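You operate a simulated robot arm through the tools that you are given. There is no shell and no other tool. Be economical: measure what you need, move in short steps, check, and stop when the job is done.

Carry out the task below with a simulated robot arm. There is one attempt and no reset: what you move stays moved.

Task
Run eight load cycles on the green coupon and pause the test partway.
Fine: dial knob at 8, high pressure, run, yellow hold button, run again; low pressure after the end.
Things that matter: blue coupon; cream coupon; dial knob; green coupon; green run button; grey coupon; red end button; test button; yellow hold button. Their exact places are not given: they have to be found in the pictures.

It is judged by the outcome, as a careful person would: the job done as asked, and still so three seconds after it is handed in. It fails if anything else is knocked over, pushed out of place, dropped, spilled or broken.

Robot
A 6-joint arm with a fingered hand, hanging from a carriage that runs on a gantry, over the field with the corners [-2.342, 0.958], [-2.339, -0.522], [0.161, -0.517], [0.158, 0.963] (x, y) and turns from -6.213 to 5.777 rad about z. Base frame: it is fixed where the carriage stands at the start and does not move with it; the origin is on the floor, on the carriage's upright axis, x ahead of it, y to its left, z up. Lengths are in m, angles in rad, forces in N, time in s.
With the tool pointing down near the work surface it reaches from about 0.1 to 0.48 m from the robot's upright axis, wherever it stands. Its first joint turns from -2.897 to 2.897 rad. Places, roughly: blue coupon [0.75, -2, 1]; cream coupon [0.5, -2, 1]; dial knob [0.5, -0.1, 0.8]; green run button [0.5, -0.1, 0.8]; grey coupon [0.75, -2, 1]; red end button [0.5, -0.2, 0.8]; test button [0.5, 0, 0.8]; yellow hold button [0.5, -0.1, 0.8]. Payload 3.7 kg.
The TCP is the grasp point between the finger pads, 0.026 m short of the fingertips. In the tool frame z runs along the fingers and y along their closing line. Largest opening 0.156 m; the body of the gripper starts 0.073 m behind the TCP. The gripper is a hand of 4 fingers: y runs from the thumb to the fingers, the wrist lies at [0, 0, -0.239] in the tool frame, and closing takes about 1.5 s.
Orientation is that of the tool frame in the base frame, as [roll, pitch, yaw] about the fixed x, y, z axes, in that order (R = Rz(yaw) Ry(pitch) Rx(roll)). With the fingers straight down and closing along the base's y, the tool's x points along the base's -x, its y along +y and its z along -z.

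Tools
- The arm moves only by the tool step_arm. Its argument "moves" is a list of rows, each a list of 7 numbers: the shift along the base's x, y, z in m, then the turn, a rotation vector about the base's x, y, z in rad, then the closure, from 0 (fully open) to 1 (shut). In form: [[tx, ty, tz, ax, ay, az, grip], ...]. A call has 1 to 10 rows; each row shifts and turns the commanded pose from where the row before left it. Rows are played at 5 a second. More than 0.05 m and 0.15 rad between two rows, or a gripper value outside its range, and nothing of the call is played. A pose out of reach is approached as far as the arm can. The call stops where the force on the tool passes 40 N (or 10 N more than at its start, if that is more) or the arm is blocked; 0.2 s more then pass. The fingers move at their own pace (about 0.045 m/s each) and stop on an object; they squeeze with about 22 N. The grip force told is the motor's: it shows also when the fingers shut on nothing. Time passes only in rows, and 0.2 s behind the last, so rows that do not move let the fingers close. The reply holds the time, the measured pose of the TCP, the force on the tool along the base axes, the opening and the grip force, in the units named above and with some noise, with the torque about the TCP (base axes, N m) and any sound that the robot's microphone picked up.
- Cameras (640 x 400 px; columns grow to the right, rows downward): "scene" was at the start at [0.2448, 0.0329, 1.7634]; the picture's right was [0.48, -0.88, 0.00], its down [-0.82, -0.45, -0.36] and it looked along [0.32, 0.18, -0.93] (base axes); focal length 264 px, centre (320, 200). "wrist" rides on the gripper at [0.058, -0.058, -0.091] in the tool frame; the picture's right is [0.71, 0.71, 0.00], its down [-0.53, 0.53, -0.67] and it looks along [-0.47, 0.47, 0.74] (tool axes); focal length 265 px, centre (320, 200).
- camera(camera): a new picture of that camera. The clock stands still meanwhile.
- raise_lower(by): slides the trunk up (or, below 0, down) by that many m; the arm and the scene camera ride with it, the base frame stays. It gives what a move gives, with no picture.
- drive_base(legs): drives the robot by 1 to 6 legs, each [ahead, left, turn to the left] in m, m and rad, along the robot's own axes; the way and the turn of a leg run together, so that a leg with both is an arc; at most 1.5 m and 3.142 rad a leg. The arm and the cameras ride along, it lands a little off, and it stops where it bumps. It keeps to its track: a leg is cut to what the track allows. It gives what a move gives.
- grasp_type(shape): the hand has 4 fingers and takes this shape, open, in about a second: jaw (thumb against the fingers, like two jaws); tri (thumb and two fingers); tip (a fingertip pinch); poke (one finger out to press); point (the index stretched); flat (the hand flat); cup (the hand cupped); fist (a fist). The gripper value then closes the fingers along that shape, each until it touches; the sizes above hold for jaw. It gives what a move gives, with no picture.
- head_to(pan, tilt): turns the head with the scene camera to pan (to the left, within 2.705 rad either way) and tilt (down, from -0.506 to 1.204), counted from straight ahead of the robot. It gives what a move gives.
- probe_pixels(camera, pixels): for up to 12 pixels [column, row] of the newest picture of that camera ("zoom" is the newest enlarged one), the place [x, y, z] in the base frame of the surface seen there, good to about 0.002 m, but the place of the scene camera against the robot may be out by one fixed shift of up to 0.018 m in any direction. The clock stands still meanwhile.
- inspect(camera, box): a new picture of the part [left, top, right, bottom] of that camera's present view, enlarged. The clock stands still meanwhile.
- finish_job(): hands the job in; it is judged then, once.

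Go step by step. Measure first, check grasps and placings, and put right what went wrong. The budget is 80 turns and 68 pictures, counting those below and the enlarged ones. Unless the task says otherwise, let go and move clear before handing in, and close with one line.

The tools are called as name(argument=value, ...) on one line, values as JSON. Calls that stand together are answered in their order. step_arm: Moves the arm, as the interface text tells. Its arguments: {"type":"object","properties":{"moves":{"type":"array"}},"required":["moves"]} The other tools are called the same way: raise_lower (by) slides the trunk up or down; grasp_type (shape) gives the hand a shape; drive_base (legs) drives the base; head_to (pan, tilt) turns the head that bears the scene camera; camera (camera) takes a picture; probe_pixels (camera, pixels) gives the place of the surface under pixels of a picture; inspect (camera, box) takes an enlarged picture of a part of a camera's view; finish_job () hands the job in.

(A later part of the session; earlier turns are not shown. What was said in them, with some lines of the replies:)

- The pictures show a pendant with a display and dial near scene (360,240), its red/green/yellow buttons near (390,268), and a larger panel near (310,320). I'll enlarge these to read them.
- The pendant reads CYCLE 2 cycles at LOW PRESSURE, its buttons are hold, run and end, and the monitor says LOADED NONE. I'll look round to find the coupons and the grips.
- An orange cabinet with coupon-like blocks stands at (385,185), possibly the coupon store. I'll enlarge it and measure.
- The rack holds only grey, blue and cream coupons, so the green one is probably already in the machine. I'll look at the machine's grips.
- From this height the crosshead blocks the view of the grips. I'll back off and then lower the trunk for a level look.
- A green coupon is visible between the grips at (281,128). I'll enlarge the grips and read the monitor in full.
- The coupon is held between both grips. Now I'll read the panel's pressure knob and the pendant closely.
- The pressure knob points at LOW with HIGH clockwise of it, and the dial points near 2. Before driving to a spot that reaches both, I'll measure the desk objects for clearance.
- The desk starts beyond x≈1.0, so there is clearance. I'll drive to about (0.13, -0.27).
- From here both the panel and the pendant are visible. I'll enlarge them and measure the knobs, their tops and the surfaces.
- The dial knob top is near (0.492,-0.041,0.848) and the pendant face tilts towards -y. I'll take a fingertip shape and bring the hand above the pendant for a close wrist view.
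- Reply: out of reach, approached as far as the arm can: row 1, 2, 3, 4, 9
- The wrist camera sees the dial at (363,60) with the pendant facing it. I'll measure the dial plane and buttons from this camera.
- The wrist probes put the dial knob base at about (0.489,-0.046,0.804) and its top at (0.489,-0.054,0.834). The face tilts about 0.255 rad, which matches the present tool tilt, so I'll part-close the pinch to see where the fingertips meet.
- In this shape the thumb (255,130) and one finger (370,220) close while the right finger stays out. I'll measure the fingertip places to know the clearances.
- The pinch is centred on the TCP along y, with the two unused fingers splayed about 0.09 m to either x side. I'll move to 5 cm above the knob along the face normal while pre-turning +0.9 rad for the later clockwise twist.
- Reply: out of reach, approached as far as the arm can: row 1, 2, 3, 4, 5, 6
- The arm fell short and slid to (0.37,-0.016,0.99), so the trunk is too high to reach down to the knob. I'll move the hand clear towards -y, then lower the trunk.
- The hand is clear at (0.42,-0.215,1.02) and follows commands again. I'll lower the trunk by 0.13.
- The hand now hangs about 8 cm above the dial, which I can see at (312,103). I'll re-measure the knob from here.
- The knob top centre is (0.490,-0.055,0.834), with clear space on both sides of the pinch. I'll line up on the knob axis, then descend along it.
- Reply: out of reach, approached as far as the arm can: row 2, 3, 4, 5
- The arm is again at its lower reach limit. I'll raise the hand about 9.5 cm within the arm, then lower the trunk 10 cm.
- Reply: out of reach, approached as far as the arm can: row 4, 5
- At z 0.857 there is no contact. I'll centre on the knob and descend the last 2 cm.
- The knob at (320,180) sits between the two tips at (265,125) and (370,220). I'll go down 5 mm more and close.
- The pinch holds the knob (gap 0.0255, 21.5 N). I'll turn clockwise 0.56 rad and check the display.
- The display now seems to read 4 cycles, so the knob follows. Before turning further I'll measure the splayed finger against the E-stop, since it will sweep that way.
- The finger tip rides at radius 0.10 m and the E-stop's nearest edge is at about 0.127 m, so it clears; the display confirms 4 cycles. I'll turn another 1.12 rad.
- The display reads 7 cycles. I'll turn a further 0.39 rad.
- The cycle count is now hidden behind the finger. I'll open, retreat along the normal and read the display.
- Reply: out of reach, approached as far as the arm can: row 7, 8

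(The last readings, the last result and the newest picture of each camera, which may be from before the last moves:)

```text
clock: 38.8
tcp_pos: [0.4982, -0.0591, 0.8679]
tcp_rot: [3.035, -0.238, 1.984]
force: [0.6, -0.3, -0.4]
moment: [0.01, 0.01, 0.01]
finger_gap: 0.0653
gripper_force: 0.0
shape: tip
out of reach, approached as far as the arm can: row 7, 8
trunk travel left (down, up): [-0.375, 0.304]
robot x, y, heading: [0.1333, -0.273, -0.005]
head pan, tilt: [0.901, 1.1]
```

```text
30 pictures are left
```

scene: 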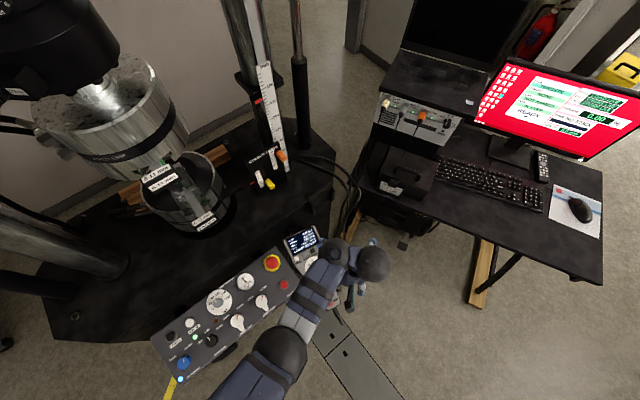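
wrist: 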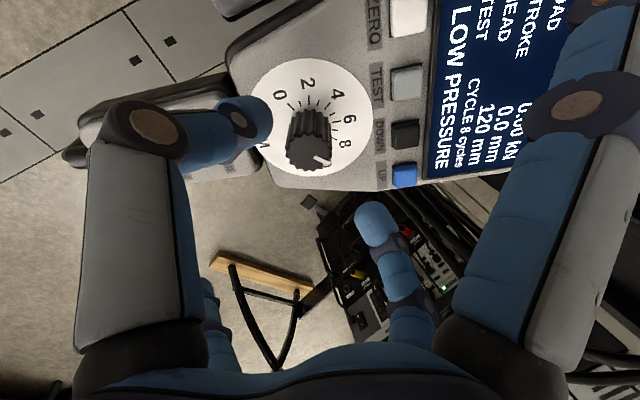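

The display reads CYCLE 8 cycles at LOW PRESSURE, so the dial is set. I'll raise the trunk for clearance and move over to the pressure knob near (0.09,-0.03).

raise_lower(by=0.1)

step_arm(moves=[[-0.045, -0.01, 0, 0, 0, 0, 0.58], [-0.045, -0.01, 0, 0, 0, 0, 0.58], [-0.045, -0.01, 0, 0, 0, 0, 0.58], [-0.045, -0.01, 0, 0, 0, 0, 0.58], [-0.045, 0, 0, 0, 0, 0, 0.58], [-0.045, 0, 0, 0, 0, 0, 0.58], [-0.045, 0, 0, 0, 0, 0, 0.58], [-0.045, 0, 0, 0, 0, 0, 0.58], [0, 0, 0, 0, 0, 0, 0.58]])

camera(camera="wrist")

```text
clock: 40.1
tcp_pos: [0.4983, -0.0599, 0.9677]
tcp_rot: [3.036, -0.238, 1.983]
force: [0.5, 1.1, 0.8]
moment: [0.01, 0.01, 0.01]
finger_gap: 0.0656
gripper_force: 0.1
shape: tip
trunk travel left (down, up): [-0.475, 0.204]
robot x, y, heading: [0.1322, -0.2727, -0.007]
head pan, tilt: [0.901, 1.1]
```

```text
clock: 42.1
tcp_pos: [0.1405, -0.0947, 0.9439]
tcp_rot: [3.034, -0.239, 1.984]
force: [0.0, 0.3, -0.6]
moment: [0.02, 0.02, 0.02]
finger_gap: 0.0652
gripper_force: 0.1
shape: tip
out of reach, approached as far as the arm can: row 1, 2
trunk travel left (down, up): [-0.475, 0.204]
robot x, y, heading: [0.1315, -0.271, -0.004]
head pan, tilt: [0.901, 1.1]
```

```text
29 pictures are left
```

wrist: 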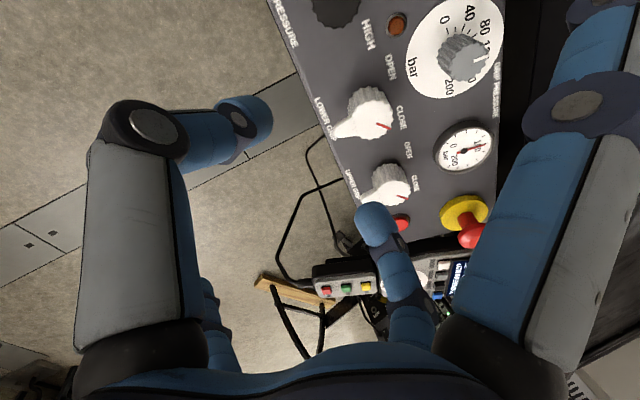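

The pressure knob is just at the picture's top edge (335,10). I'll move 7 cm further in -x to see it.

step_arm(moves=[[-0.035, 0.005, 0.0, 0, 0, 0, 0.58], [-0.035, 0.005, 0.0, 0, 0, 0, 0.58], [0, 0, 0, 0, 0, 0, 0.58]])

camera(camera="wrist")

```text
clock: 42.9
tcp_pos: [0.0711, -0.0827, 0.9438]
tcp_rot: [3.036, -0.239, 1.984]
force: [-0.2, 0.4, -0.5]
moment: [-0.03, 0.05, -0.03]
finger_gap: 0.0652
gripper_force: 0.0
shape: tip
trunk travel left (down, up): [-0.475, 0.204]
robot x, y, heading: [0.1281, -0.2742, -0.007]
head pan, tilt: [0.901, 1.1]
```

```text
28 pictures are left
```

wrist: 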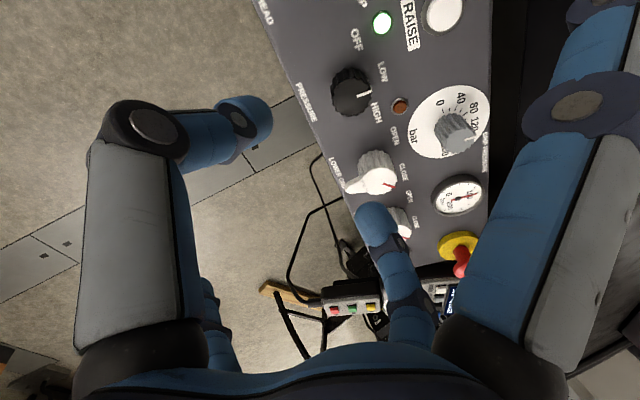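

probe_pixels(camera="wrist", pixels=[[350, 92], [340, 97], [352, 75], [340, 50], [385, 75], [365, 125], [325, 110], [395, 50], [376, 178], [370, 182], [450, 60], [460, 130]])

inspect(camera="wrist", box=[280, 20, 440, 200])

```text
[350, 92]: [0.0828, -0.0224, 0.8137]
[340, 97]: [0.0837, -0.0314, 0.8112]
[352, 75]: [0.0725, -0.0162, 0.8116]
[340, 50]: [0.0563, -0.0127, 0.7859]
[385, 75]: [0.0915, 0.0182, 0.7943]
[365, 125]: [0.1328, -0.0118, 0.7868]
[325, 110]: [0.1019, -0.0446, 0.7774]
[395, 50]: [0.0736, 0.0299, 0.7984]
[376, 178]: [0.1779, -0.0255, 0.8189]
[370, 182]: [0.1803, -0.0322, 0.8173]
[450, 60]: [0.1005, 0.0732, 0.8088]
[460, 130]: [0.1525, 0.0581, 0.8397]
```

```text
2.22 times, centred on (360, 110) of wrist
```

zoom: 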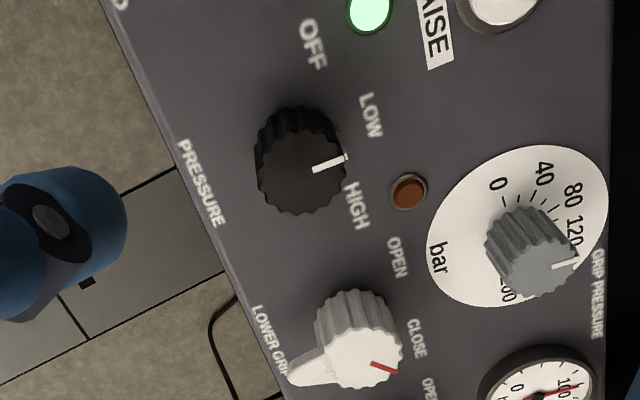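

The pressure knob's top centre is about (0.085,-0.022,0.814), radius 0.02, on the same tilt, pointing at LOW with HIGH clockwise. I'll pre-turn +0.38 rad so the splayed fingers avoid the lever and the bar knob, and come to 5 cm above it.

step_arm(moves=[[0.005, 0.016, -0.02, 0, -0.033, 0.122, 0.55], [0.005, 0.016, -0.02, 0, -0.033, 0.122, 0.55], [0.004, 0.016, -0.02, 0, -0.033, 0.122, 0.55], [0, 0, -0.02, 0, 0, 0, 0.55], [0, 0, 0, 0, 0, 0, 0.55]])

camera(camera="wrist")

```text
clock: 44.1
tcp_pos: [0.0853, -0.0331, 0.8661]
tcp_rot: [2.954, -0.184, 2.364]
force: [0.5, 1.0, 0.4]
moment: [-0.01, 0.0, -0.02]
finger_gap: 0.07
gripper_force: 0.1
shape: tip
trunk travel left (down, up): [-0.475, 0.204]
robot x, y, heading: [0.1261, -0.2724, 0.0]
head pan, tilt: [0.901, 1.1]
```

```text
26 pictures are left
```

wrist: 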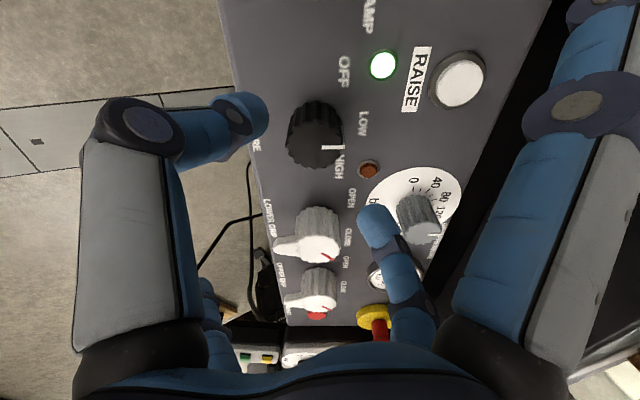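

The knob is at (314,145); I'll confirm its centre and the neighbours' heights before descending.

probe_pixels(camera="wrist", pixels=[[314, 150], [303, 155], [328, 150], [314, 135], [318, 245], [418, 215], [460, 82], [380, 225], [253, 115], [285, 245], [595, 15]])

```text
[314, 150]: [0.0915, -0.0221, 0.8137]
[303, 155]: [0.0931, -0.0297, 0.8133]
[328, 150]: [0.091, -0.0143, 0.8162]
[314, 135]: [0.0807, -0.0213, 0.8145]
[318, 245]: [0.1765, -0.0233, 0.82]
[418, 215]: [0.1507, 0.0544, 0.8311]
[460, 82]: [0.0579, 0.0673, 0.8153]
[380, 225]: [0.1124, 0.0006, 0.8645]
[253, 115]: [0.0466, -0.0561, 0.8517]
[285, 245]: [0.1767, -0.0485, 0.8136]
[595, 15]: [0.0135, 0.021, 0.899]
```

The knob centre is (0.088,-0.0215,0.8145) and the neighbours are clear. I'll descend and close.

step_arm(moves=[[0.003, 0.004, -0.015, 0, 0, 0, 0.55], [0, 0.004, -0.015, 0, 0, 0, 0.55], [0, 0.003, -0.015, 0, 0, 0, 0.55], [0, 0.0015, -0.01, 0, 0, 0, 0.55], [0, 0, 0, 0, 0, 0, 0.75], [0, 0, 0, 0, 0, 0, 1], [0, 0, 0, 0, 0, 0, 1], [0, 0, 0, 0, 0, 0, 1], [0, 0, 0, 0, 0, 0, 1], [0, 0, 0, 0, 0, 0, 1]])

inspect(camera="wrist", box=[160, 50, 480, 250])

```text
clock: 46.3
tcp_pos: [0.0645, -0.0034, 0.8551]
tcp_rot: [2.991, -0.22, 2.37]
force: [0.6, -0.3, 0.8]
moment: [-0.02, 0.01, 0.03]
finger_gap: 0.0
gripper_force: 21.5
shape: tip
out of reach, approached as far as the arm can: row 1, 2, 3, 4
trunk travel left (down, up): [-0.475, 0.204]
robot x, y, heading: [0.1317, -0.2753, -0.001]
head pan, tilt: [0.901, 1.1]
```

```text
2.00 times, centred on (320, 150) of wrist
```

zoom: 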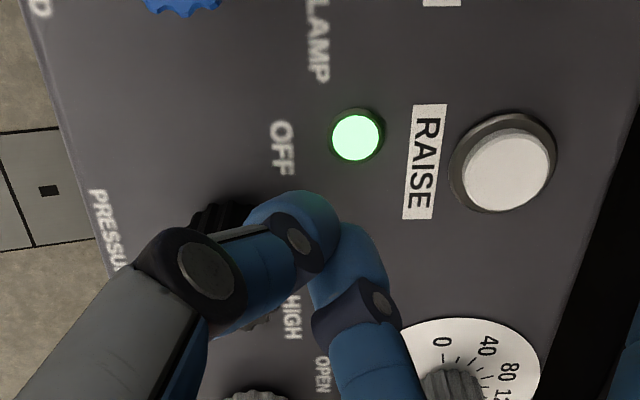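

Out of reach again: the hand stopped at z 0.855 and closed on air without touching anything. I'll open, rise to the line above the knob and lower the trunk.

step_arm(moves=[[0.005, -0.01, 0.02, 0, 0, 0, 0.7], [0.006, -0.01, 0.02, 0, 0, 0, 0.55], [0.006, -0.01, 0.02, 0, 0, 0, 0.55], [0.005, -0.005, 0.02, 0, 0, 0, 0.55], [0, 0, 0, 0, 0, 0, 0.55], [0, 0, 0, 0, 0, 0, 0.55], [0, 0, 0, 0, 0, 0, 0.55]])

raise_lower(by=-0.07)

```text
clock: 47.9
tcp_pos: [0.0955, -0.0409, 0.9153]
tcp_rot: [2.952, -0.182, 2.365]
force: [-0.1, 0.5, 0.1]
moment: [0.0, 0.06, 0.01]
finger_gap: 0.07
gripper_force: 0.1
shape: tip
out of reach, approached as far as the arm can: row 1
trunk travel left (down, up): [-0.475, 0.204]
robot x, y, heading: [0.1333, -0.2698, 0.0]
head pan, tilt: [0.901, 1.1]
```

```text
clock: 49.0
tcp_pos: [0.093, -0.0405, 0.8457]
tcp_rot: [2.953, -0.184, 2.365]
force: [-0.3, 0.3, -0.1]
moment: [0.05, 0.02, 0.02]
finger_gap: 0.0697
gripper_force: 0.0
shape: tip
trunk travel left (down, up): [-0.405, 0.274]
robot x, y, heading: [0.1264, -0.2738, -0.005]
head pan, tilt: [0.901, 1.1]
```

Now at z 0.846; I'll centre and descend with the pinch open, and check before closing.

step_arm(moves=[[-0.004, 0.01, 0, 0, 0, 0, 0.55], [0, 0.003, -0.012, 0, 0, 0, 0.55], [0, 0.003, -0.012, 0, 0, 0, 0.55], [0, 0.003, -0.01, 0, 0, 0, 0.55], [0, 0, 0, 0, 0, 0, 0.55]])

camera(camera="wrist")

```text
clock: 50.2
tcp_pos: [0.0894, -0.0217, 0.8111]
tcp_rot: [2.951, -0.184, 2.365]
force: [1.2, -2.1, 8.7]
moment: [-0.05, 0.04, -0.02]
finger_gap: 0.0708
gripper_force: 0.0
shape: tip
trunk travel left (down, up): [-0.405, 0.274]
robot x, y, heading: [0.1321, -0.2706, -0.007]
head pan, tilt: [0.901, 1.1]
```

```text
24 pictures are left
```

wrist: 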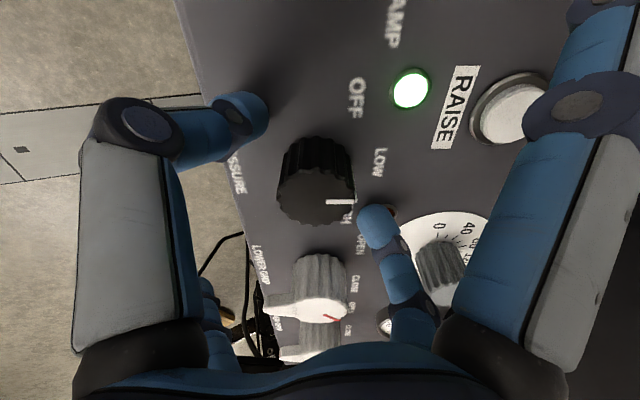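

There's 8.7 N upward, so a tip is touching the panel face. I'll lift 5 mm and close on the knob, which is centred between the tips.

step_arm(moves=[[0, -0.001, 0.005, 0, 0, 0, 0.55], [0, 0, 0, 0, 0, 0, 0.75], [0, 0, 0, 0, 0, 0, 1], [0, 0, 0, 0, 0, 0, 1], [0, 0, 0, 0, 0, 0, 1], [0, 0, 0, 0, 0, 0, 1]])

```text
clock: 51.6
tcp_pos: [0.089, -0.0227, 0.8164]
tcp_rot: [2.954, -0.183, 2.365]
force: [-0.9, 0.8, -4.2]
moment: [-0.04, -0.01, 0.01]
finger_gap: 0.0303
gripper_force: 21.4
shape: tip
trunk travel left (down, up): [-0.405, 0.274]
robot x, y, heading: [0.1252, -0.2754, -0.002]
head pan, tilt: [0.901, 1.1]
```

Gripped with a 0.030 gap. I'll turn clockwise 0.75 rad and look.

step_arm(moves=[[0, 0, 0, 0, 0.033, -0.121, 1], [0, 0, 0, 0, 0.033, -0.121, 1], [0, 0, 0, 0, 0.033, -0.121, 1], [0, 0, 0, 0, 0.033, -0.121, 1], [0, 0, 0, 0, 0.033, -0.121, 1], [0, 0, 0, 0, 0.033, -0.121, 1], [0, 0, 0, 0, 0, 0, 1]])

camera(camera="wrist")

inspect(camera="scene", box=[240, 180, 400, 280])

```text
clock: 53.2
tcp_pos: [0.0906, -0.0225, 0.8168]
tcp_rot: [3.136, -0.261, 1.594]
force: [1.5, 0.0, -7.4]
moment: [-0.02, -0.05, -0.01]
finger_gap: 0.03
gripper_force: 21.9
shape: tip
trunk travel left (down, up): [-0.405, 0.274]
robot x, y, heading: [0.1286, -0.2736, -0.008]
head pan, tilt: [0.901, 1.1]
```

```text
23 pictures are left
```

wrist: 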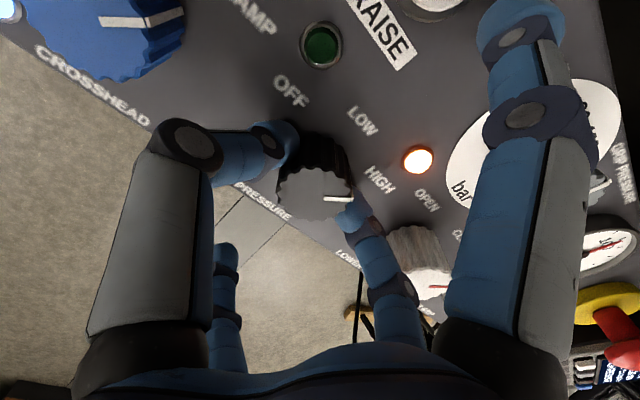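

```text
4.00 times, centred on (320, 230) of scene
```

zoom: 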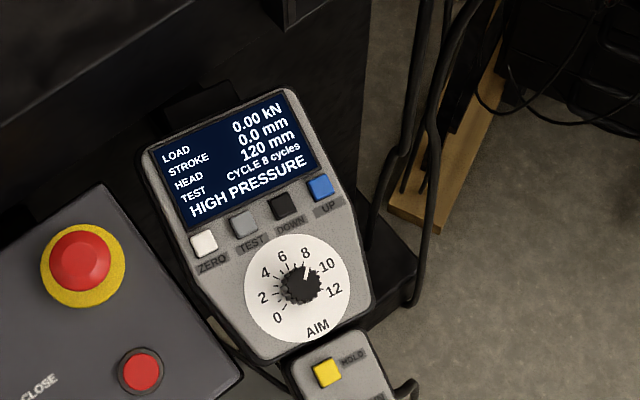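

The orange HIGH lamp is lit and the display reads HIGH PRESSURE with CYCLE 8 cycles. I'll release and retreat along the normal.

step_arm(moves=[[0, 0, 0, 0, 0, 0, 0.7], [0, 0, 0, 0, 0, 0, 0.55], [0, 0, 0, 0, 0, 0, 0.55], [0, 0, 0, 0, 0, 0, 0.55], [0, 0, 0, 0, 0, 0, 0.55], [0, -0.005, 0.02, 0, 0, 0, 0.55], [0, -0.005, 0.02, 0, 0, 0, 0.55], [0, -0.005, 0.02, 0, 0, 0, 0.55], [0, -0.005, 0.02, 0, 0, 0, 0.55], [0, 0, 0, 0, 0, 0, 0.55]])

grasp_type(shape="poke")

camera(camera="wrist")

```text
clock: 55.4
tcp_pos: [0.0898, -0.0428, 0.8963]
tcp_rot: [3.133, -0.261, 1.597]
force: [0.4, -0.2, 0.1]
moment: [0.01, 0.0, 0.03]
finger_gap: 0.0698
gripper_force: 0.0
shape: tip
trunk travel left (down, up): [-0.405, 0.274]
robot x, y, heading: [0.1302, -0.2738, -0.004]
head pan, tilt: [0.901, 1.1]
```

```text
clock: 56.3
tcp_pos: [0.0886, -0.0424, 0.8955]
tcp_rot: [3.134, -0.26, 1.598]
force: [-0.8, 0.3, 0.2]
moment: [-0.02, 0.01, 0.0]
finger_gap: 0.0
gripper_force: 0.0
shape: poke
trunk travel left (down, up): [-0.405, 0.274]
robot x, y, heading: [0.1327, -0.2735, -0.005]
head pan, tilt: [0.901, 1.1]
```

```text
21 pictures are left
```

wrist: 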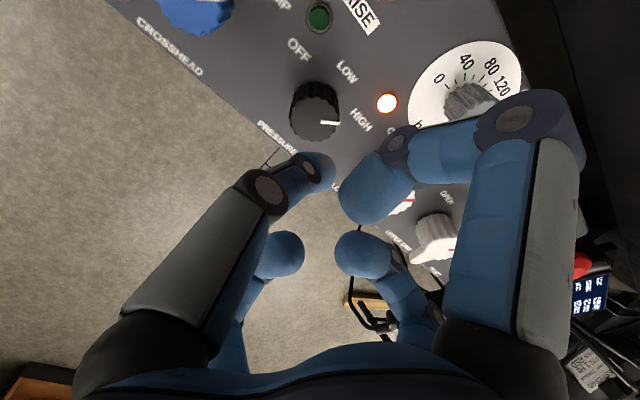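

In poke shape one finger should reach lowest; I'll probe the four tips to find which one and its offset from the TCP.

probe_pixels(camera="wrist", pixels=[[320, 165], [328, 175], [310, 158], [360, 200], [375, 175], [365, 250], [345, 255], [290, 250], [300, 262]])

inspect(camera="scene", box=[120, 240, 320, 400])

```text
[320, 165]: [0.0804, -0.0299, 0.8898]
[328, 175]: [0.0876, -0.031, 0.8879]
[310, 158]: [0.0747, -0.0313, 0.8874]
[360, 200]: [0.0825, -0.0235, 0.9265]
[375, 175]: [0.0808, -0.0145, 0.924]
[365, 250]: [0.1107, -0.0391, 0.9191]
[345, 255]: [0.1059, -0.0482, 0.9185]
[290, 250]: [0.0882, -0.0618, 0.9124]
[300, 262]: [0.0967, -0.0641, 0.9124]
```

```text
2.50 times, centred on (220, 320) of scene
```

zoom: 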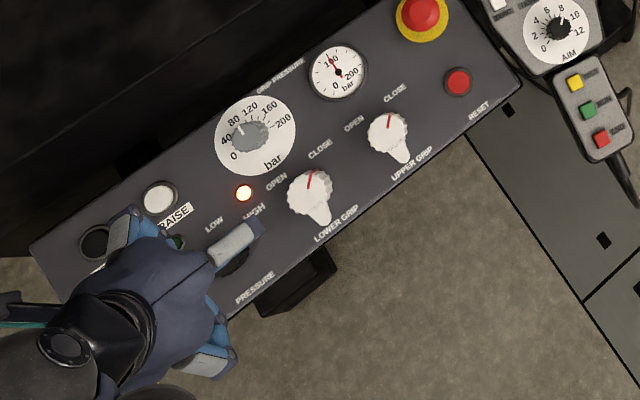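

The extended finger's tip sits at about the TCP laterally, with the curled fingers 3 cm higher. I'll travel over to above the run button, turning back +0.8 rad on the way.

step_arm(moves=[[0, -0.03, 0.03, 0, 0, 0, 0], [0.04, -0.03, 0.01, 0, -0.021, 0.08, 0], [0.04, -0.02, 0, 0, -0.021, 0.08, 0], [0.04, -0.01, 0, 0, -0.021, 0.08, 0], [0.04, -0.01, 0, 0, -0.021, 0.08, 0], [0.04, 0, 0, 0, -0.021, 0.08, 0], [0.04, 0, -0.01, 0, -0.021, 0.08, 0], [0.04, 0, -0.01, 0, -0.021, 0.08, 0], [0.04, 0, -0.01, 0, -0.021, 0.08, 0], [0.04, 0, -0.01, 0, -0.021, 0.08, 0]])

camera(camera="wrist")

```text
refused: row 2 steps farther than a row can; nothing moved
```

```text
19 pictures are left
```

wrist: 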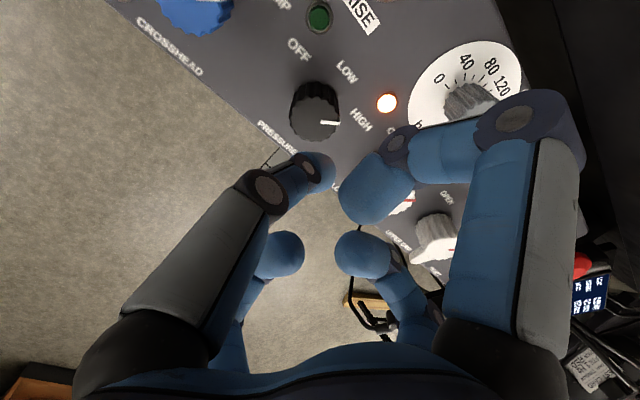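

Row 2 exceeded the step limit and nothing moved. I'll repeat the travel with smaller rows.

step_arm(moves=[[0, -0.03, 0.03, 0, 0, 0, 0], [0.03, -0.03, 0.01, 0, -0.021, 0.08, 0], [0.04, -0.02, 0, 0, -0.021, 0.08, 0], [0.045, -0.01, 0, 0, -0.021, 0.08, 0], [0.045, -0.005, 0, 0, -0.021, 0.08, 0], [0.045, 0, 0, 0, -0.021, 0.08, 0], [0.045, 0, -0.01, 0, -0.021, 0.08, 0], [0.045, 0, -0.01, 0, -0.021, 0.08, 0], [0.04, 0, -0.01, 0, -0.021, 0.08, 0], [0.03, 0, -0.01, 0, -0.021, 0.08, 0]])

camera(camera="wrist")

```text
clock: 58.5
tcp_pos: [0.4503, -0.1018, 0.8418]
tcp_rot: [2.959, -0.19, 2.358]
force: [0.4, 0.3, -0.3]
moment: [0.03, 0.0, -0.01]
finger_gap: 0.0
gripper_force: 0.0
shape: poke
out of reach, approached as far as the arm can: row 1, 2, 3, 6
trunk travel left (down, up): [-0.405, 0.274]
robot x, y, heading: [0.1309, -0.2717, -0.002]
head pan, tilt: [0.901, 1.1]
```

```text
18 pictures are left
```

wrist: 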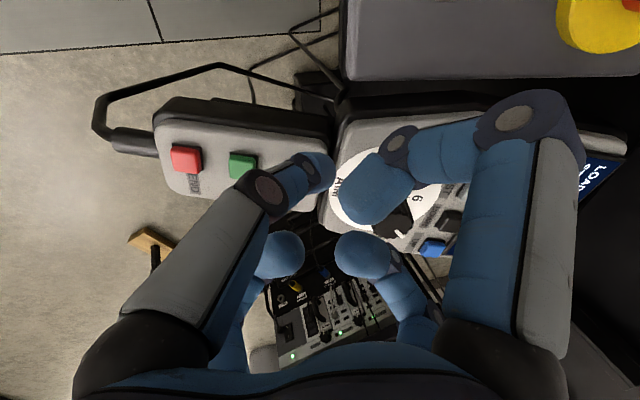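

I now see red at (185,158) and green at (242,165), with yellow hidden under the finger. I'll measure them.

probe_pixels(camera="wrist", pixels=[[184, 155], [242, 163], [236, 160], [240, 168], [212, 150], [212, 180], [270, 145], [328, 175], [320, 165], [315, 145], [370, 200], [360, 245]])

inspect(camera="wrist", box=[140, 80, 340, 220])

```text
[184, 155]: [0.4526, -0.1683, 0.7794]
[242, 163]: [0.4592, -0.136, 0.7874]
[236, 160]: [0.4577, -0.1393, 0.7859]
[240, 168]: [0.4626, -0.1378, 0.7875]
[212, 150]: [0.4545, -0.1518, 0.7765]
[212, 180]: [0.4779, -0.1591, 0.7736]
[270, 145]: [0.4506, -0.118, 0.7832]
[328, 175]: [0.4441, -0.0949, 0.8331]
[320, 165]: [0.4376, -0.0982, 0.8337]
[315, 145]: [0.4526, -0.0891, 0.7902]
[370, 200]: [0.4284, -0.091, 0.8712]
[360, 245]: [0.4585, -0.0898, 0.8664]
```

```text
2.86 times, centred on (240, 150) of wrist
```

zoom: 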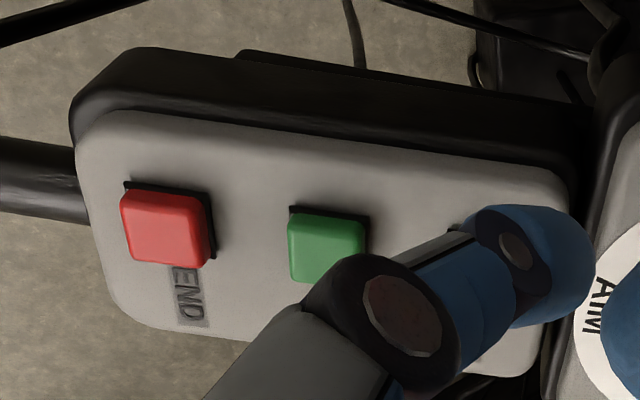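

Green run is centred at about (0.461,-0.137,0.7875), red at (0.453,-0.168) and yellow at about (0.467,-0.105,0.7955). I'll turn -0.6 rad so the finger comes in across the row, and go 5 cm above green.

step_arm(moves=[[0.002, -0.012, 0, 0, 0.039, -0.145, 0], [0.003, -0.012, 0, 0, 0.039, -0.145, 0], [0.003, -0.012, 0, 0, 0.039, -0.145, 0], [0.003, -0.012, -0.003, 0, 0.039, -0.145, 0], [0, 0, 0, 0, 0, 0, 0]])

camera(camera="wrist")

```text
clock: 59.7
tcp_pos: [0.461, -0.1511, 0.8393]
tcp_rot: [3.099, -0.258, 1.744]
force: [-0.2, 0.4, -0.1]
moment: [0.0, 0.06, 0.02]
finger_gap: 0.0
gripper_force: 0.1
shape: poke
trunk travel left (down, up): [-0.405, 0.274]
robot x, y, heading: [0.1282, -0.2719, -0.003]
head pan, tilt: [0.901, 1.1]
```

```text
16 pictures are left
```

wrist: 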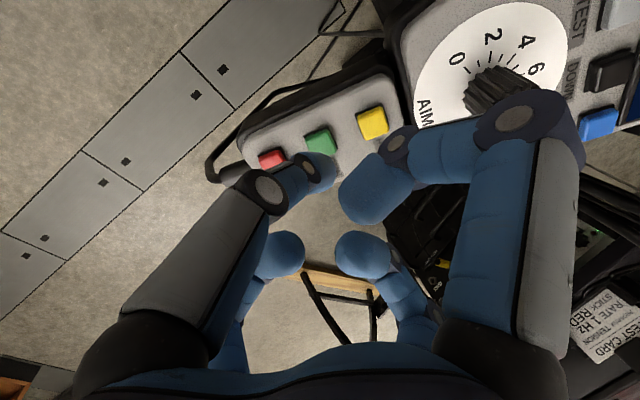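

The tip should reach about 2.4 cm below the TCP, leaving roughly 3 cm to green. I'll descend along the normal in small final steps to press run, then lift slightly.

step_arm(moves=[[0, 0.0031, -0.0116, 0, 0, 0, 0], [0, 0.0031, -0.0116, 0, 0, 0, 0], [0, 0.0008, -0.0029, 0, 0, 0, 0], [0, 0.0008, -0.0029, 0, 0, 0, 0]])

```text
clock: 60.7
tcp_pos: [0.4618, -0.1424, 0.812]
tcp_rot: [3.098, -0.258, 1.745]
force: [-1.9, -2.1, 8.4]
moment: [-0.02, 0.07, 0.0]
finger_gap: 0.0
gripper_force: 0.0
shape: poke
trunk travel left (down, up): [-0.405, 0.274]
robot x, y, heading: [0.1304, -0.2731, -0.007]
head pan, tilt: [0.901, 1.1]
heard: click
```

A click at 8.4 N with the TCP at (0.462,-0.142,0.812). I'll check the pendant display and finger position before moving.

inspect(camera="scene", box=[240, 160, 400, 280])

inspect(camera="wrist", box=[200, 60, 440, 210])

```text
3.33 times, centred on (320, 220) of scene
```

zoom: 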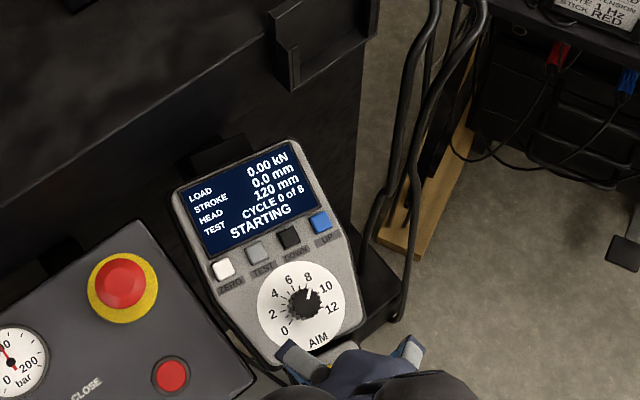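

```text
2.67 times, centred on (320, 135) of wrist
```

zoom: 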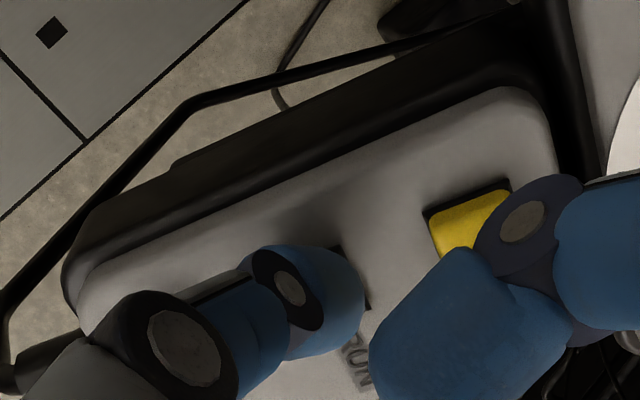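

Display: CYCLE 0 of 8, STARTING, so run was accepted. I'll lift, shift to above yellow and turn +0.26 rad to keep the curled fingers off the dial knob.

step_arm(moves=[[0, -0.0077, 0.029, 0, 0, 0, 0], [0.003, 0.016, 0.004, 0, -0.034, 0.126, 0], [0.0035, 0.0157, 0.0042, 0, -0.034, 0.126, 0], [0, 0.002, -0.007, 0, 0, 0, 0]])

camera(camera="wrist")

inspect(camera="scene", box=[240, 160, 400, 280])

```text
clock: 61.7
tcp_pos: [0.4667, -0.1159, 0.8409]
tcp_rot: [3.032, -0.237, 2.018]
force: [0.5, 0.2, 0.0]
moment: [0.03, 0.0, 0.01]
finger_gap: 0.0003
gripper_force: 0.1
shape: poke
trunk travel left (down, up): [-0.405, 0.274]
robot x, y, heading: [0.1303, -0.2721, -0.004]
head pan, tilt: [0.901, 1.1]
```

```text
13 pictures are left
```

wrist: 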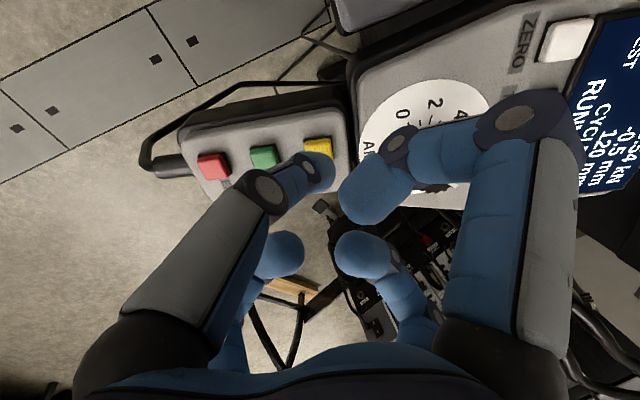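

```text
3.33 times, centred on (320, 220) of scene
```

zoom: 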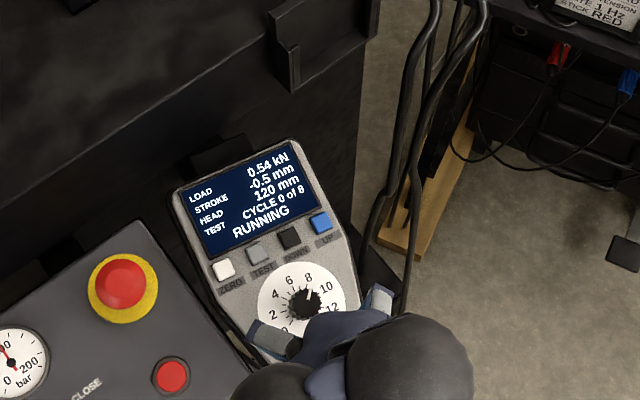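

The test is RUNNING, and yellow at (318,148) is lined up just as green was. I'll wait a little over a second so some cycles pass, then descend and press hold.

step_arm(moves=[[0.001, 0, 0, 0, 0, 0, 0], [0, 0, 0, 0, 0, 0, 0], [0, 0, 0, 0, 0, 0, 0], [0, 0, 0, 0, 0, 0, 0], [0, 0, 0, 0, 0, 0, 0], [0, 0.0023, -0.0087, 0, 0, 0, 0], [0, 0.0023, -0.0087, 0, 0, 0, 0], [0, 0.0008, -0.0029, 0, 0, 0, 0]])

```text
clock: 63.5
tcp_pos: [0.4676, -0.1107, 0.8202]
tcp_rot: [3.033, -0.24, 2.013]
force: [-2.1, -1.8, 4.0]
moment: [0.01, 0.03, 0.0]
finger_gap: 0.0001
gripper_force: 0.0
shape: poke
trunk travel left (down, up): [-0.405, 0.274]
robot x, y, heading: [0.1264, -0.2747, -0.009]
head pan, tilt: [0.901, 1.1]
heard: click
```

A click on yellow. I'll lift slightly and read the display.

step_arm(moves=[[0, -0.0077, 0.029, 0, 0, 0, 0]])

inspect(camera="scene", box=[240, 160, 400, 280])

```text
clock: 63.9
tcp_pos: [0.4687, -0.1183, 0.8495]
tcp_rot: [3.033, -0.237, 2.015]
force: [-0.2, 0.3, -0.1]
moment: [0.0, 0.0, 0.01]
finger_gap: 0.0002
gripper_force: 0.1
shape: poke
trunk travel left (down, up): [-0.405, 0.274]
robot x, y, heading: [0.1316, -0.2701, -0.005]
head pan, tilt: [0.901, 1.1]
```

```text
3.33 times, centred on (320, 220) of scene
```

zoom: 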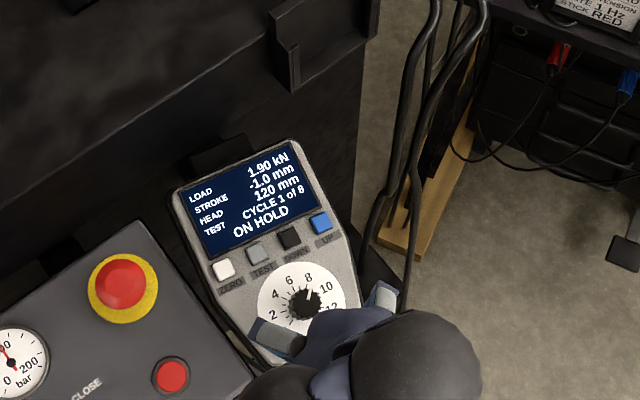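

ON HOLD at CYCLE 1 of 8. I'll pause briefly, shift back over green and press run again.

step_arm(moves=[[-0.0035, -0.016, -0.004, 0, 0, 0, 0], [-0.0035, -0.0158, -0.0045, 0, 0, 0, 0], [0, 0, 0, 0, 0, 0, 0], [0, 0, 0, 0, 0, 0, 0], [0, 0.0031, -0.0116, 0, 0, 0, 0], [0, 0.0031, -0.0116, 0, 0, 0, 0], [0, 0.0015, -0.0058, 0, 0, 0, 0]])

```text
clock: 65.5
tcp_pos: [0.4617, -0.1433, 0.812]
tcp_rot: [3.031, -0.238, 2.015]
force: [-0.8, -1.0, 2.6]
moment: [-0.01, 0.01, 0.03]
finger_gap: 0.0002
gripper_force: 0.1
shape: poke
trunk travel left (down, up): [-0.405, 0.274]
robot x, y, heading: [0.1294, -0.2712, -0.006]
head pan, tilt: [0.901, 1.1]
heard: click
```

A click on green. I'll lift clear by 5 cm and wait while the cycles continue.

step_arm(moves=[[0, -0.0077, 0.029, 0, 0, 0, 0], [0, -0.006, 0.02, 0, 0, 0, 0], [0, 0, 0, 0, 0, 0, 0], [0, 0, 0, 0, 0, 0, 0], [0, 0, 0, 0, 0, 0, 0]])

inspect(camera="scene", box=[240, 160, 400, 280])

```text
clock: 66.7
tcp_pos: [0.4625, -0.1547, 0.8548]
tcp_rot: [3.03, -0.238, 2.014]
force: [0.5, -0.2, 0.1]
moment: [0.01, 0.01, -0.03]
finger_gap: 0.0003
gripper_force: 0.1
shape: poke
out of reach, approached as far as the arm can: row 2
trunk travel left (down, up): [-0.405, 0.274]
robot x, y, heading: [0.1262, -0.2744, -0.005]
head pan, tilt: [0.901, 1.1]
```

```text
3.33 times, centred on (320, 220) of scene
```

zoom: 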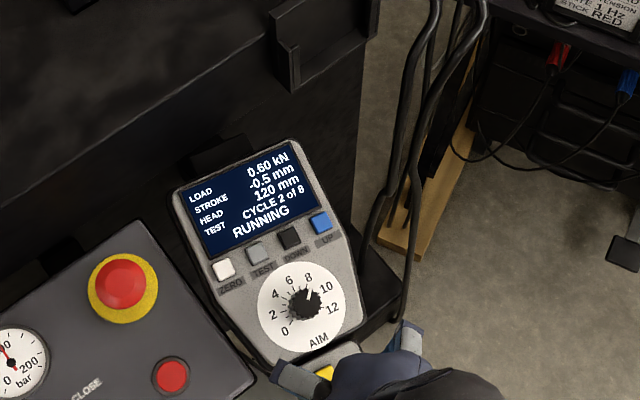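

RUNNING, CYCLE 2 of 8. While it runs I'll travel back towards the pressure knob along the front of the panel, turning back to yaw about 1.6.

step_arm(moves=[[-0.042, 0.0, 0.01, 0, 0.012, -0.045, 0], [-0.042, 0.0, 0.01, 0, 0.012, -0.045, 0], [-0.042, 0.005, 0.01, 0, 0.012, -0.045, 0], [-0.042, 0.005, 0.01, 0, 0.012, -0.045, 0], [-0.042, 0.01, 0.01, 0, 0.012, -0.045, 0], [-0.042, 0.015, 0.005, 0, 0.012, -0.045, 0], [-0.042, 0.015, 0.005, 0, 0.012, -0.045, 0], [-0.042, 0.015, 0.0, 0, 0.012, -0.045, 0], [-0.035, 0.015, 0.0, 0, 0.012, -0.045, 0], [0, 0.015, 0, 0, 0, 0, 0]])

grasp_type(shape="tip")

step_arm(moves=[[0, 0, 0, 0, 0, 0, 0.55], [0, 0, 0, 0, 0, 0, 0.55], [0, 0, 0, 0, 0, 0, 0.55], [0, 0, 0, 0, 0, 0, 0.55], [0, 0, 0, 0, 0, 0, 0.55], [0, 0, 0, 0, 0, 0, 0.55], [0, 0, 0, 0, 0, 0, 0.55], [0, 0, 0, 0, 0, 0, 0.55], [0, 0, 0, 0, 0, 0, 0.55], [0, 0, 0, 0, 0, 0, 0.55]])

inspect(camera="scene", box=[120, 160, 400, 400])

```text
clock: 68.9
tcp_pos: [0.091, -0.0505, 0.8876]
tcp_rot: [-3.141, -0.264, 1.582]
force: [-1.3, -0.6, 0.3]
moment: [0.01, 0.01, -0.02]
finger_gap: 0.0
gripper_force: 0.0
shape: poke
out of reach, approached as far as the arm can: row 1, 2, 7
trunk travel left (down, up): [-0.405, 0.274]
robot x, y, heading: [0.1302, -0.2714, -0.006]
head pan, tilt: [0.901, 1.1]
```

```text
clock: 69.8
tcp_pos: [0.0929, -0.0511, 0.8873]
tcp_rot: [-3.141, -0.261, 1.581]
force: [-0.2, -0.4, -0.2]
moment: [0.0, 0.01, -0.04]
finger_gap: 0.156
gripper_force: 0.1
shape: tip
trunk travel left (down, up): [-0.405, 0.274]
robot x, y, heading: [0.1311, -0.272, -0.0]
head pan, tilt: [0.901, 1.1]
```

```text
clock: 72.0
tcp_pos: [0.0927, -0.0503, 0.8872]
tcp_rot: [-3.14, -0.262, 1.58]
force: [0.0, 0.0, 0.3]
moment: [-0.04, 0.01, 0.02]
finger_gap: 0.0706
gripper_force: 0.0
shape: tip
trunk travel left (down, up): [-0.405, 0.274]
robot x, y, heading: [0.1313, -0.2732, -0.007]
head pan, tilt: [0.901, 1.1]
```

```text
1.67 times, centred on (260, 280) of scene
```

zoom: 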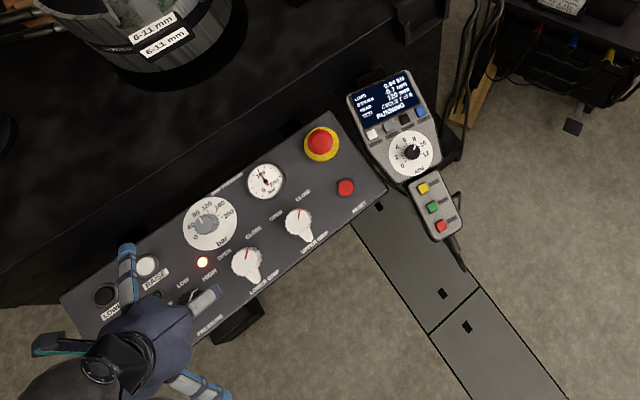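

The pendant still shows RUNNING. I'll wait four more seconds and read it again.

step_arm(moves=[[0, 0, 0, 0, 0, 0, 0.55], [0, 0, 0, 0, 0, 0, 0.55], [0, 0, 0, 0, 0, 0, 0.55], [0, 0, 0, 0, 0, 0, 0.55], [0, 0, 0, 0, 0, 0, 0.55], [0, 0, 0, 0, 0, 0, 0.55], [0, 0, 0, 0, 0, 0, 0.55], [0, 0, 0, 0, 0, 0, 0.55], [0, 0, 0, 0, 0, 0, 0.55], [0, 0, 0, 0, 0, 0, 0.55]])

step_arm(moves=[[0, 0, 0, 0, 0, 0, 0.55], [0, 0, 0, 0, 0, 0, 0.55], [0, 0, 0, 0, 0, 0, 0.55], [0, 0, 0, 0, 0, 0, 0.55], [0, 0, 0, 0, 0, 0, 0.55], [0, 0, 0, 0, 0, 0, 0.55], [0, 0, 0, 0, 0, 0, 0.55], [0, 0, 0, 0, 0, 0, 0.55], [0, 0, 0, 0, 0, 0, 0.55], [0, 0, 0, 0, 0, 0, 0.55]])

inspect(camera="scene", box=[250, 180, 350, 260])

```text
clock: 74.2
tcp_pos: [0.0938, -0.0515, 0.8876]
tcp_rot: [-3.141, -0.261, 1.582]
force: [0.6, 0.4, -0.4]
moment: [0.02, 0.03, 0.02]
finger_gap: 0.0704
gripper_force: 0.1
shape: tip
trunk travel left (down, up): [-0.405, 0.274]
robot x, y, heading: [0.1313, -0.2746, -0.003]
head pan, tilt: [0.901, 1.1]
```

```text
clock: 76.4
tcp_pos: [0.0923, -0.0506, 0.8864]
tcp_rot: [3.142, -0.261, 1.581]
force: [-0.2, 0.9, -0.2]
moment: [0.02, 0.02, 0.0]
finger_gap: 0.0707
gripper_force: 0.1
shape: tip
trunk travel left (down, up): [-0.405, 0.274]
robot x, y, heading: [0.1266, -0.2737, -0.007]
head pan, tilt: [0.901, 1.1]
```

```text
5.00 times, centred on (300, 220) of scene
```

zoom: 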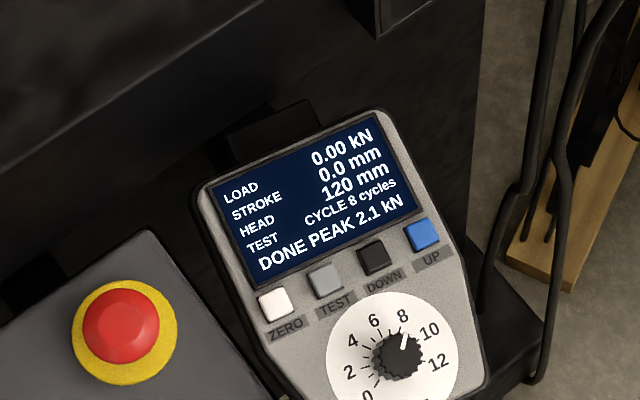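

The pendant reads DONE PEAK 2.1 kN, CYCLE 8 cycles. I'll now centre over the pressure knob and descend to the earlier grasp height.

step_arm(moves=[[-0.003, 0.009, 0, 0, 0, 0, 0.55], [0, 0.0047, -0.0176, 0, 0, 0, 0.55], [0, 0.0047, -0.0176, 0, 0, 0, 0.55], [0, 0.0047, -0.0176, 0, 0, 0, 0.55], [0, 0.0047, -0.0176, 0, 0, 0, 0.55], [0, 0, 0, 0, 0, 0, 0.55]])

camera(camera="wrist")

```text
clock: 77.8
tcp_pos: [0.0892, -0.0227, 0.8165]
tcp_rot: [-3.139, -0.263, 1.58]
force: [0.5, -0.7, 0.7]
moment: [0.05, -0.01, 0.0]
finger_gap: 0.0707
gripper_force: 0.0
shape: tip
trunk travel left (down, up): [-0.405, 0.274]
robot x, y, heading: [0.1289, -0.2707, -0.001]
head pan, tilt: [0.901, 1.1]
```

```text
7 pictures are left
```

wrist: 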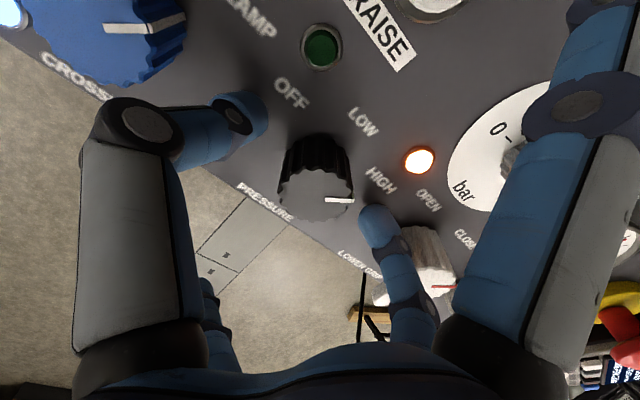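

The knob is centred between the tips and no force shows. I'll close and turn back counter-clockwise by the same 0.75 rad.

step_arm(moves=[[0, 0, 0, 0, 0, 0, 0.75], [0, 0, 0, 0, 0, 0, 1], [0, 0, 0, 0, 0, 0, 1], [0, 0, 0, 0, 0, 0, 1], [0, 0, 0, 0, 0, 0, 1]])

step_arm(moves=[[0, 0, 0, 0, -0.033, 0.121, 1], [0, 0, 0, 0, -0.033, 0.121, 1], [0, 0, 0, 0, -0.033, 0.121, 1], [0, 0, 0, 0, -0.033, 0.121, 1], [0, 0, 0, 0, -0.033, 0.121, 1], [0, 0, 0, 0, -0.033, 0.121, 1], [0, 0, 0, 0, 0, 0, 1]])

camera(camera="wrist")

```text
clock: 79.0
tcp_pos: [0.0897, -0.0239, 0.8168]
tcp_rot: [-3.142, -0.261, 1.582]
force: [-0.3, 1.3, -3.1]
moment: [0.01, 0.03, 0.02]
finger_gap: 0.0302
gripper_force: 22.4
shape: tip
trunk travel left (down, up): [-0.405, 0.274]
robot x, y, heading: [0.1286, -0.2715, -0.006]
head pan, tilt: [0.901, 1.1]
```

```text
clock: 80.6
tcp_pos: [0.0883, -0.0234, 0.8169]
tcp_rot: [2.959, -0.186, 2.353]
force: [-4.2, -0.8, -1.1]
moment: [-0.06, 0.13, 0.03]
finger_gap: 0.0303
gripper_force: 21.6
shape: tip
trunk travel left (down, up): [-0.405, 0.274]
robot x, y, heading: [0.1269, -0.2729, -0.003]
head pan, tilt: [0.901, 1.1]
```

```text
6 pictures are left
```

wrist: 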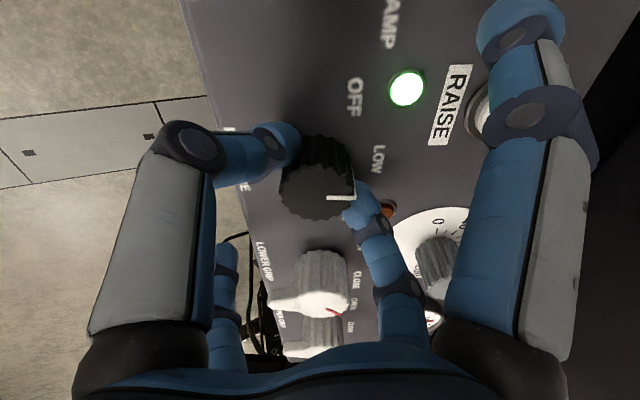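

The green LOW lamp is lit again and the high lamp is dark. I'll release, retreat along the normal and check the display.

step_arm(moves=[[0, 0, 0, 0, 0, 0, 0.7], [0, 0, 0, 0, 0, 0, 0.55], [0, 0, 0, 0, 0, 0, 0.55], [0, 0, 0, 0, 0, 0, 0.55], [0, 0, 0, 0, 0, 0, 0.55], [0, -0.005, 0.02, 0, 0, 0, 0.55], [0, -0.005, 0.02, 0, 0, 0, 0.55], [0, -0.005, 0.02, 0, 0, 0, 0.55], [0, -0.005, 0.02, 0, 0, 0, 0.55], [0, 0, 0, 0, 0, 0, 0.55]])

inspect(camera="scene", box=[140, 180, 360, 380])

inspect(camera="scene", box=[250, 180, 350, 260])

```text
clock: 82.8
tcp_pos: [0.0885, -0.0425, 0.8975]
tcp_rot: [2.958, -0.189, 2.35]
force: [0.7, -0.2, -0.3]
moment: [0.0, 0.0, 0.03]
finger_gap: 0.0697
gripper_force: 0.0
shape: tip
trunk travel left (down, up): [-0.405, 0.274]
robot x, y, heading: [0.1289, -0.2696, -0.006]
head pan, tilt: [0.901, 1.1]
```

```text
2.00 times, centred on (250, 280) of scene
```

zoom: 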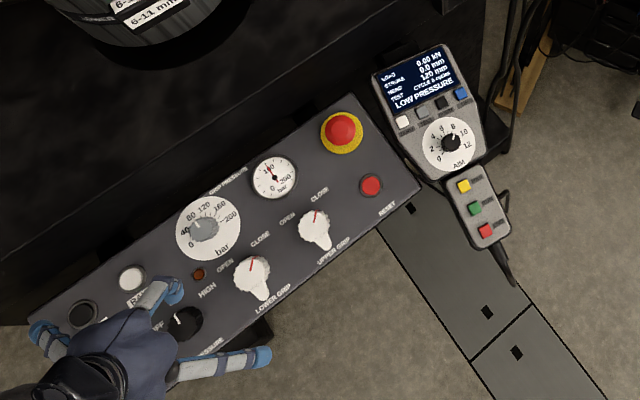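

```text
5.00 times, centred on (300, 220) of scene
```

zoom: 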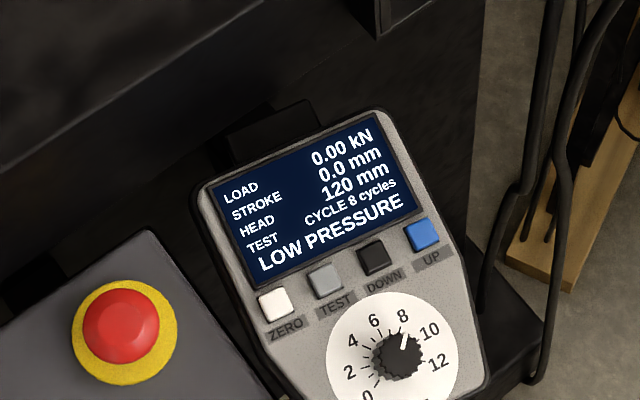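

The display reads LOW PRESSURE with CYCLE 8 cycles, the load is 0.00 kN and the hand is clear above the panel. I'm handing the job in.

finish_job()

```text
The job is handed in.
```

The green coupon ran its eight load cycles, paused with the hold button at cycle 1 and restarted with run. The pendant then showed DONE with a 2.1 kN peak, and the pressure is back at low.
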